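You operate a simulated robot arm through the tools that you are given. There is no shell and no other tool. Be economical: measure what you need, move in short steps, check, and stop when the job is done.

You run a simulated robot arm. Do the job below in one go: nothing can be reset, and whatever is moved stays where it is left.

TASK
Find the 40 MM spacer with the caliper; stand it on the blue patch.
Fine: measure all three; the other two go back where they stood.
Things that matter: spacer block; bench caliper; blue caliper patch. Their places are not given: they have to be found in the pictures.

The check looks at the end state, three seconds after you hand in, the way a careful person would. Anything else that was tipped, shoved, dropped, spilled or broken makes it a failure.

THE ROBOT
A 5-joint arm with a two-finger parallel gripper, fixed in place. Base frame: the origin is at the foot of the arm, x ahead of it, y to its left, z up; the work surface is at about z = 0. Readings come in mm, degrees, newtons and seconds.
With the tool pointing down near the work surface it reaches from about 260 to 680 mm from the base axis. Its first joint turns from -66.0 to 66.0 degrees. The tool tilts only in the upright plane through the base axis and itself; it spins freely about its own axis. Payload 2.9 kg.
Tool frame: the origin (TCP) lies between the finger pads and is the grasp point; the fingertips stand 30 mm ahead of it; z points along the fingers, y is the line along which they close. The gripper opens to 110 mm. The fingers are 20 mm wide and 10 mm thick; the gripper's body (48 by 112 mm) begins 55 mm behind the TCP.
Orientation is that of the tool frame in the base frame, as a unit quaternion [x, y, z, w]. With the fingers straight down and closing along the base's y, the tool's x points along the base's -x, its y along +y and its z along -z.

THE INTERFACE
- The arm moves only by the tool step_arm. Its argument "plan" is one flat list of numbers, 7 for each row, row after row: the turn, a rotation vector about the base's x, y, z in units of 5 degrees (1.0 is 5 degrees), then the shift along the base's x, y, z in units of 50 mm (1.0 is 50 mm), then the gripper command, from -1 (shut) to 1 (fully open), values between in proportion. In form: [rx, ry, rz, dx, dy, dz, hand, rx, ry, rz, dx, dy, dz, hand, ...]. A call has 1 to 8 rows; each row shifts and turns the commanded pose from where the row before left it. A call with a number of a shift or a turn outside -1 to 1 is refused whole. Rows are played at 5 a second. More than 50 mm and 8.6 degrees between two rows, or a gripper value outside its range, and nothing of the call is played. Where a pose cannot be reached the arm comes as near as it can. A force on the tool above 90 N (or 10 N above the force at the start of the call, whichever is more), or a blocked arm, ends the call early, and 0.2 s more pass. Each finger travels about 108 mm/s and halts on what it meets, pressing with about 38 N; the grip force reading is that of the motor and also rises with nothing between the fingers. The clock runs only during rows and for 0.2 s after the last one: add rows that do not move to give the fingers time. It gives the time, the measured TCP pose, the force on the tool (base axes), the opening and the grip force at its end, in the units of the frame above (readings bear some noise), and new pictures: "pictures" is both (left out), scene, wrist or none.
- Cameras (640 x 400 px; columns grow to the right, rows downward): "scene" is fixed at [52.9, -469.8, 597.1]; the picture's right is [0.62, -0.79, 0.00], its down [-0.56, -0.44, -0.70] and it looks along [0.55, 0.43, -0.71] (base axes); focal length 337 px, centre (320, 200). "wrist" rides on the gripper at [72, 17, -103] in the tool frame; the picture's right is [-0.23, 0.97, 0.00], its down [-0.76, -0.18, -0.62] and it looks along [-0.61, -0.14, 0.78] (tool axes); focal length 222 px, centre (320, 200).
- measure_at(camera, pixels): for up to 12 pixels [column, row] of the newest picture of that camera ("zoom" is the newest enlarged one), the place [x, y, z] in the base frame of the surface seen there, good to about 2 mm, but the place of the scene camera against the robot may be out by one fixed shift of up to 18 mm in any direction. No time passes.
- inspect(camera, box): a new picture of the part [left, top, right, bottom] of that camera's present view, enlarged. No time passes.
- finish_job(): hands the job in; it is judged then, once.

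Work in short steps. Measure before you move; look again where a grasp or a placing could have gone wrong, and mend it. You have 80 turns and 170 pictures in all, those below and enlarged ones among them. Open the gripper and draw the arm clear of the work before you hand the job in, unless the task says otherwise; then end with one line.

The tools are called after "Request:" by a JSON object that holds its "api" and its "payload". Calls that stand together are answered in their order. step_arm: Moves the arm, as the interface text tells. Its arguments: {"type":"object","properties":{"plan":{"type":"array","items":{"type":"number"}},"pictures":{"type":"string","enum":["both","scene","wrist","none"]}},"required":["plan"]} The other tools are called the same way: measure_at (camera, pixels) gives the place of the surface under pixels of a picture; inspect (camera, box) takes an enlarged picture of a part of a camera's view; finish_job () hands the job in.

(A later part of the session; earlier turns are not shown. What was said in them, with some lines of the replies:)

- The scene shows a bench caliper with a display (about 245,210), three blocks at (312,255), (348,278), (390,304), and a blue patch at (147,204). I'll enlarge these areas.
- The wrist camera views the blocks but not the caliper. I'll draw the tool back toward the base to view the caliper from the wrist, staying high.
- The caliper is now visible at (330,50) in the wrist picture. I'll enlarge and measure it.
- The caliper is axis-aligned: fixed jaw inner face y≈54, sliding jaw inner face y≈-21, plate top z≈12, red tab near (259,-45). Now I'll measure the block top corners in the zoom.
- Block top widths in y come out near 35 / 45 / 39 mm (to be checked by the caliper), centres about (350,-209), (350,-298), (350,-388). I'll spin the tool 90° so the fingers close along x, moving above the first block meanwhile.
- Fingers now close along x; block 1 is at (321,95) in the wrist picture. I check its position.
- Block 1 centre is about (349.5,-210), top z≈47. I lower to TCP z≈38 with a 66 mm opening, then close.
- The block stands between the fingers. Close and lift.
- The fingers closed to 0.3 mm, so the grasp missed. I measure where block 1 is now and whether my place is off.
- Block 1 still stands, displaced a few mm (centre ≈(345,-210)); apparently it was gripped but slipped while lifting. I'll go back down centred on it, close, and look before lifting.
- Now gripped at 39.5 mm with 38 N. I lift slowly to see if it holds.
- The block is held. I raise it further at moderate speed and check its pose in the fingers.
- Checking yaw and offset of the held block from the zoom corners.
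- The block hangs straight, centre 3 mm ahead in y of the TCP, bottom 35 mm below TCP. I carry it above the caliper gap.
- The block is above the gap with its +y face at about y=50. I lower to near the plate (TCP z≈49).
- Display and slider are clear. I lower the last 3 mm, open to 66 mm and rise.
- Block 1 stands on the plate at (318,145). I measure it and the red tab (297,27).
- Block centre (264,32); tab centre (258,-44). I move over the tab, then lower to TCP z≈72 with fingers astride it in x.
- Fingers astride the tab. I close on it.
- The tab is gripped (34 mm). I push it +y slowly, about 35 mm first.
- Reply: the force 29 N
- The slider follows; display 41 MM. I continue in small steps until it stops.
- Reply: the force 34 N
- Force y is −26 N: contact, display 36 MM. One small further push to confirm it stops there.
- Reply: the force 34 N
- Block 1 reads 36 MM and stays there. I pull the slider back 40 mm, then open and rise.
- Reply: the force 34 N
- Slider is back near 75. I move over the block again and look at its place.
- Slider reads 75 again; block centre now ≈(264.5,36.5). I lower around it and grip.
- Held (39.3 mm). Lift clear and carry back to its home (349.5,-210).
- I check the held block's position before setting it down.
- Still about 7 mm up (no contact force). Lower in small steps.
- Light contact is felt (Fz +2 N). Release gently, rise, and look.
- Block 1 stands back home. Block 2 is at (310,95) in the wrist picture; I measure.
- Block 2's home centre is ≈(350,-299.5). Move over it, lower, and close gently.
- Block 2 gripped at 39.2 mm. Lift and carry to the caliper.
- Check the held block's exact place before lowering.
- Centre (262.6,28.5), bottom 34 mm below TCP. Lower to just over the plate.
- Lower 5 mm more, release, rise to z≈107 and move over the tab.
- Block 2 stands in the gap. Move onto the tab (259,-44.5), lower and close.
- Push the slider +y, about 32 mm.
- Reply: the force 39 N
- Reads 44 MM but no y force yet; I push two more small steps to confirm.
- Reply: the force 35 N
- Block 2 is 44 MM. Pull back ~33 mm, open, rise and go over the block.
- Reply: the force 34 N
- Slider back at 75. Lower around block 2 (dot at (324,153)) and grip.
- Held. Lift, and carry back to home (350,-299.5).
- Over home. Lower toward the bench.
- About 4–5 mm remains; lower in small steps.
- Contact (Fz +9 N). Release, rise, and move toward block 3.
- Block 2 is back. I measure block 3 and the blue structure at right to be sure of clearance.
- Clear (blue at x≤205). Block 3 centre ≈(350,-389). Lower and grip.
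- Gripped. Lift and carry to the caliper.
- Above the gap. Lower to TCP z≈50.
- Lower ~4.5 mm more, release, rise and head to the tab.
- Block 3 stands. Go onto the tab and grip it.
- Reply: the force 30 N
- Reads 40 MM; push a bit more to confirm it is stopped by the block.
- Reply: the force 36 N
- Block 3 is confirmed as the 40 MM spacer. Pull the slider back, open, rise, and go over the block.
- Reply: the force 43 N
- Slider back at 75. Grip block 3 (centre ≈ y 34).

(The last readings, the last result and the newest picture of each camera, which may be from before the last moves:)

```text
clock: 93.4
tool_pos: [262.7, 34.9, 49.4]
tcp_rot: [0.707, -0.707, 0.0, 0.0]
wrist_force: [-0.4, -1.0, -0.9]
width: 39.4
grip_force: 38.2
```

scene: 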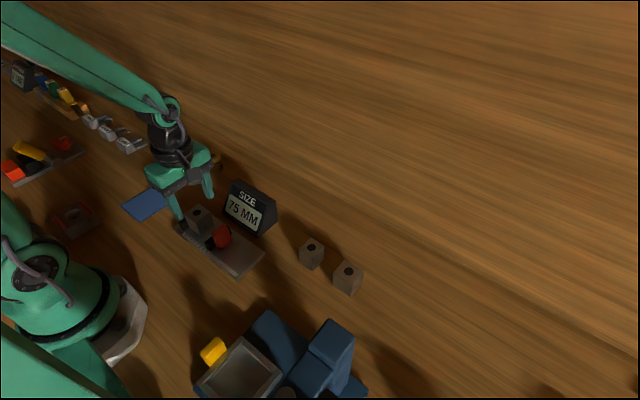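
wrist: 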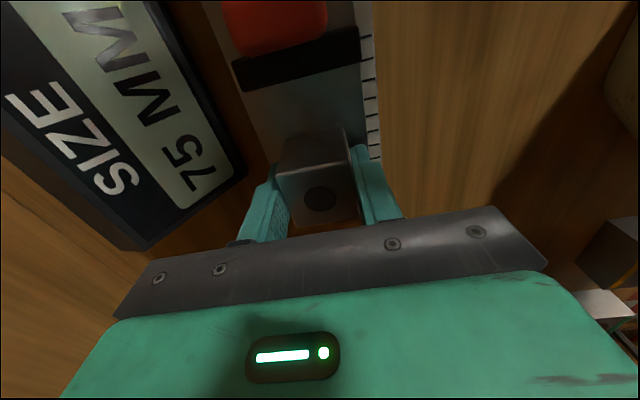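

Held. Lift and carry toward the patch at about (227,206).

Request:
{"api": "step_arm", "payload": {"plan": [0, 0, 0, 0, -0.04, 0.15, -1, 0, 0, 0, 0, 0, 0.35, -1, 0, 0, 0, 0, 0, 0.4, -1, 0, 0, 0, 0, 0, 0.4, -1, 0, 0, 0, 0, 0, 0.3, -1, 0, 0, 0, -0.05, 0.36, 0, -1, 0, 0, 0, -0.08, 0.4, 0, -1, 0, 0, 0, -0.08, 0.4, 0, -1], "pictures": "none"}}

Request:
{"api": "step_arm", "payload": {"plan": [0, 0, 0, -0.08, 0.4, 0, -1, 0, 0, 0, -0.08, 0.4, 0, -1, 0, 0, 0, -0.08, 0.4, 0, -1, 0, 0, 0, -0.08, 0.4, 0, -1, 0, 0, 0, -0.09, 0.4, 0, -1, 0, 0, 0, -0.08, 0.3, 0, -1, 0, 0, 0, 0, 0, 0, -1]}}

```text
clock: 95.2
tool_pos: [253.5, 91.1, 129.2]
tcp_rot: [0.707, -0.707, 0.0, 0.0]
wrist_force: [0.2, -0.1, -0.3]
width: 39.1
grip_force: 37.9
```

```text
clock: 96.8
tool_pos: [226.0, 204.7, 129.2]
tcp_rot: [-0.707, 0.707, 0.0, 0.0]
wrist_force: [0.5, -1.2, -1.0]
width: 39.4
grip_force: 38.2
```

scene: 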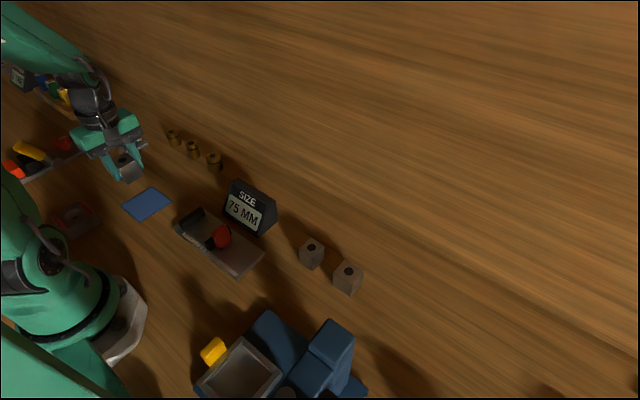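
wrist: 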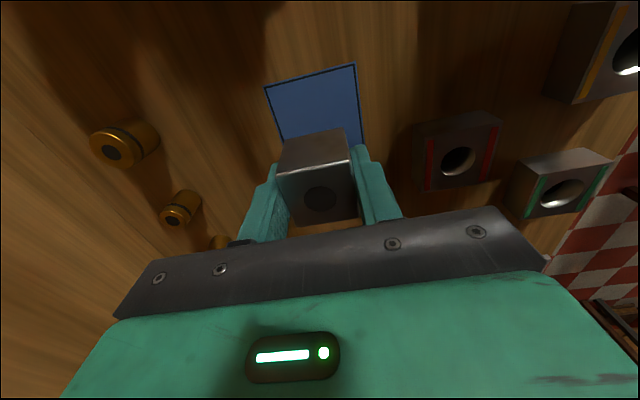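

The patch is visible behind the held block. Measure its edges and the neighbouring hole block (455,150).

Request:
{"api": "measure_at", "payload": {"camera": "wrist", "pixels": [[270, 90], [353, 68], [360, 135], [282, 130], [312, 78], [320, 198], [415, 130], [430, 185], [460, 120], [280, 172], [346, 160], [495, 120]]}}

Request:
{"api": "measure_at", "payload": {"camera": "scene", "pixels": [[124, 205], [148, 189], [171, 201], [144, 220]]}}

```text
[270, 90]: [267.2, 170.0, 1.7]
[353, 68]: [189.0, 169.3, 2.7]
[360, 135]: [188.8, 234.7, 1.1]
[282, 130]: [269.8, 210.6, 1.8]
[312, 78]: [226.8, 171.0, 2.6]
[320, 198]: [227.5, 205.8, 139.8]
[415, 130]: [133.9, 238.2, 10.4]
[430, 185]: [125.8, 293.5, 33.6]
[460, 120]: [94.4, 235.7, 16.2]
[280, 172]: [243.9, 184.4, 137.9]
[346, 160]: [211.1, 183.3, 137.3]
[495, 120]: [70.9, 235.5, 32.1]
```

```text
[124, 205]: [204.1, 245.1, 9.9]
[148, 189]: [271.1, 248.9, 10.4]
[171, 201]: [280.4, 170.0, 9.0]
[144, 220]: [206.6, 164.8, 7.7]
```

Patch spans x≈188–270, y≈166–248; block centre (227.5,206) is close to its middle. Lower.

Request:
{"api": "step_arm", "payload": {"plan": [0, 0, 0, 0.02, 0.02, -0.4, -1, 0, 0, 0, 0, 0, -0.4, -1, 0, 0, 0, 0, 0, -0.4, -1, 0, 0, 0, 0, 0, -0.35, -1, 0, 0, 0, 0, 0, -0.15, -1, 0, 0, 0, 0, 0, 0, -1], "pictures": "wrist"}}

```text
clock: 98.2
tool_pos: [229.1, 204.5, 43.7]
tcp_rot: [0.707, -0.707, 0.0, 0.0]
wrist_force: [0.9, 0.1, -0.7]
width: 39.4
grip_force: 37.8
```

wrist: 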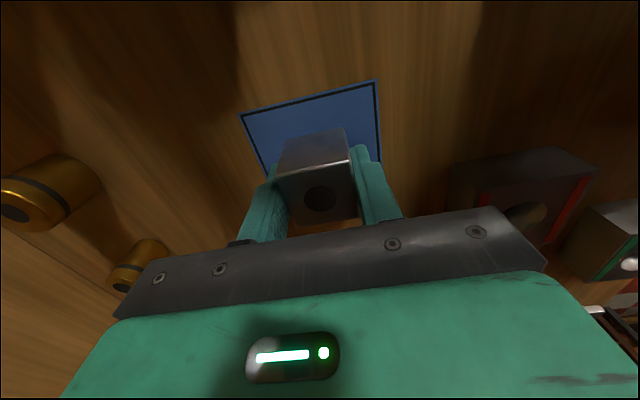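

Request:
{"api": "step_arm", "payload": {"plan": [0, 0, 0, 0, 0.02, -0.06, -1, 0, 0, 0, 0, 0, -0.03, -1, 0, 0, 0, 0, 0, 0, -1], "pictures": "none"}}

```text
clock: 99.0
tool_pos: [228.9, 206.2, 40.3]
tcp_rot: [0.708, -0.706, 0.0, 0.001]
wrist_force: [0.5, 0.0, -1.5]
width: 39.4
grip_force: 37.5
```

No contact yet; another 3 mm.

Request:
{"api": "step_arm", "payload": {"plan": [0, 0, 0, 0, 0, -0.03, -1, 0, 0, 0, 0, 0, -0.02, -1, 0, 0, 0, 0, 0, 0, -1], "pictures": "none"}}

```text
clock: 99.8
tool_pos: [228.9, 206.8, 37.3]
tcp_rot: [0.708, -0.706, 0.001, -0.001]
wrist_force: [-2.6, -0.8, 11.3]
width: 39.3
grip_force: 37.9
```

Contact (Fz +11 N). Release, rise, and back off toward +x for a clear view.

Request:
{"api": "step_arm", "payload": {"plan": [0, 0, 0, 0, 0, 0, -0.1, 0, 0, 0, 0, 0, 0, 0.2, 0, 0, 0, 0, 0, 0.3, 0.2, 0, 0, 0, 0, 0, 0.8, 0.2, 0, 0, 0, 0, 0, 0.9, 0.2, 0, 0, 0, 0, 0, 0.9, 0.2, 0, 0, 0, 0.9, 0, 0.5, 0.2, 0, 0, 0, 0.9, 0, 0, 0.2]}}

Request:
{"api": "inspect", "payload": {"camera": "scene", "box": [90, 150, 220, 260]}}

Request:
{"api": "inspect", "payload": {"camera": "scene", "box": [180, 170, 400, 310]}}

```text
refused: row 7 steps farther than a row can; nothing moved
```

```text
3.64 times, centred on (155, 205) of scene
```

zoom: 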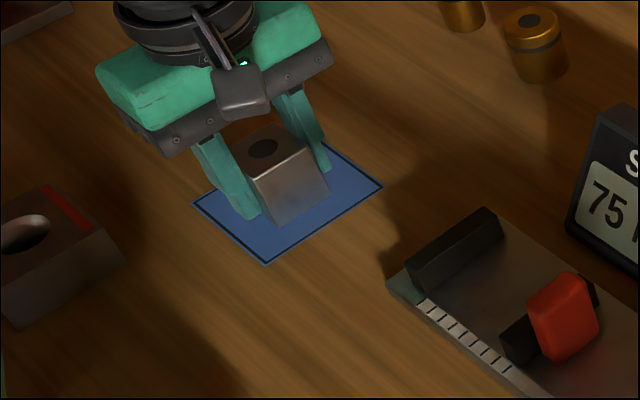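

```text
2.86 times, centred on (290, 240) of scene
```

zoom: 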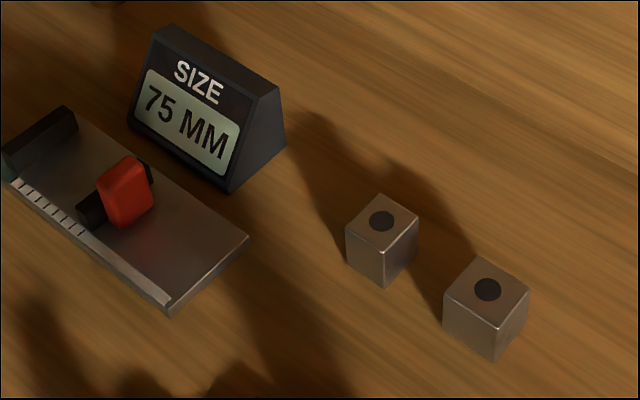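

The call was refused (row 7 too long); I resend with smaller rows.

Request:
{"api": "step_arm", "payload": {"plan": [0, 0, 0, 0, 0, 0, -0.1, 0, 0, 0, 0, 0, 0, 0.2, 0, 0, 0, 0, 0, 0.3, 0.2, 0, 0, 0, 0, 0, 0.8, 0.2, 0, 0, 0, 0, 0, 0.9, 0.2, 0, 0, 0, 0, 0, 0.9, 0.2, 0, 0, 0, 0.9, 0, 0, 0.2, 0, 0, 0, 0.9, 0, 0, 0.2]}}

Request:
{"api": "step_arm", "payload": {"plan": [0, 0, 0, 0.9, 0, 0, 0.2, 0, 0, 0, 0.9, 0, 0, 0.2, 0, 0, 0, 0, 0, 0, 0.2]}}

Request:
{"api": "inspect", "payload": {"camera": "scene", "box": [90, 150, 220, 260]}}

```text
clock: 101.6
tool_pos: [318.1, 206.5, 181.8]
tcp_rot: [0.708, -0.706, 0.0, 0.0]
wrist_force: [0.8, -0.3, -0.4]
width: 66.0
grip_force: 0.1
```

scene: 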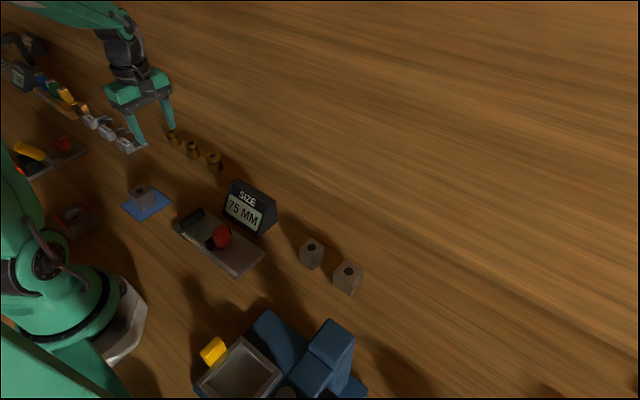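
wrist: 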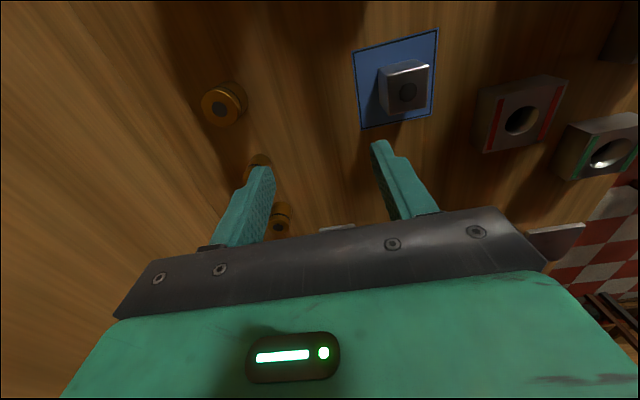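

```text
clock: 102.4
tool_pos: [408.3, 209.0, 182.6]
tcp_rot: [-0.707, 0.707, 0.0, 0.0]
wrist_force: [0.2, 0.2, 0.5]
width: 65.9
grip_force: 0.1
```

scene: 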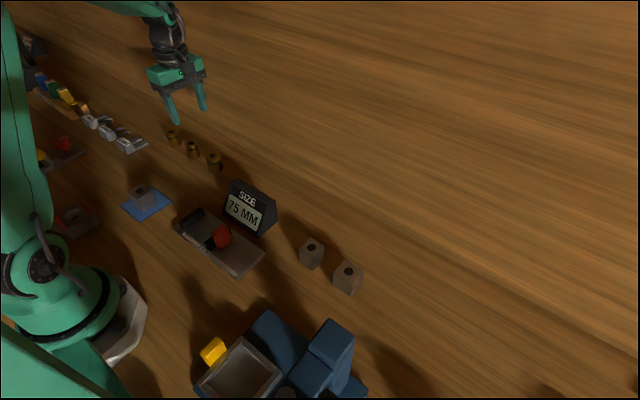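
wrist: 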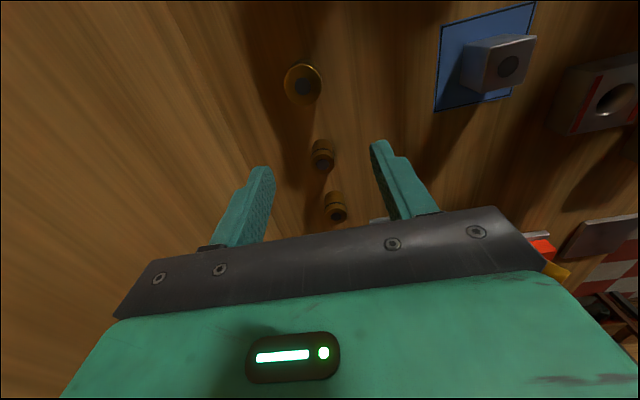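

```text
3.64 times, centred on (155, 205) of scene
```

zoom: 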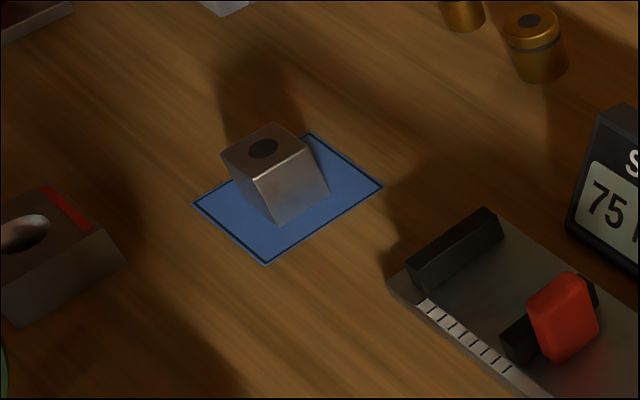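

The 40 mm spacer stands squarely on the blue patch, the other two are home, and the arm is clear with the gripper open. Handing in.

Request:
{"api": "finish_job", "payload": {}}

```text
The job is handed in.
```

The caliper read 36, 44 and 40 mm for the three spacers. The 40 MM spacer now stands on the blue patch, and the other two are back where they stood, to within about 2 mm by measurement.
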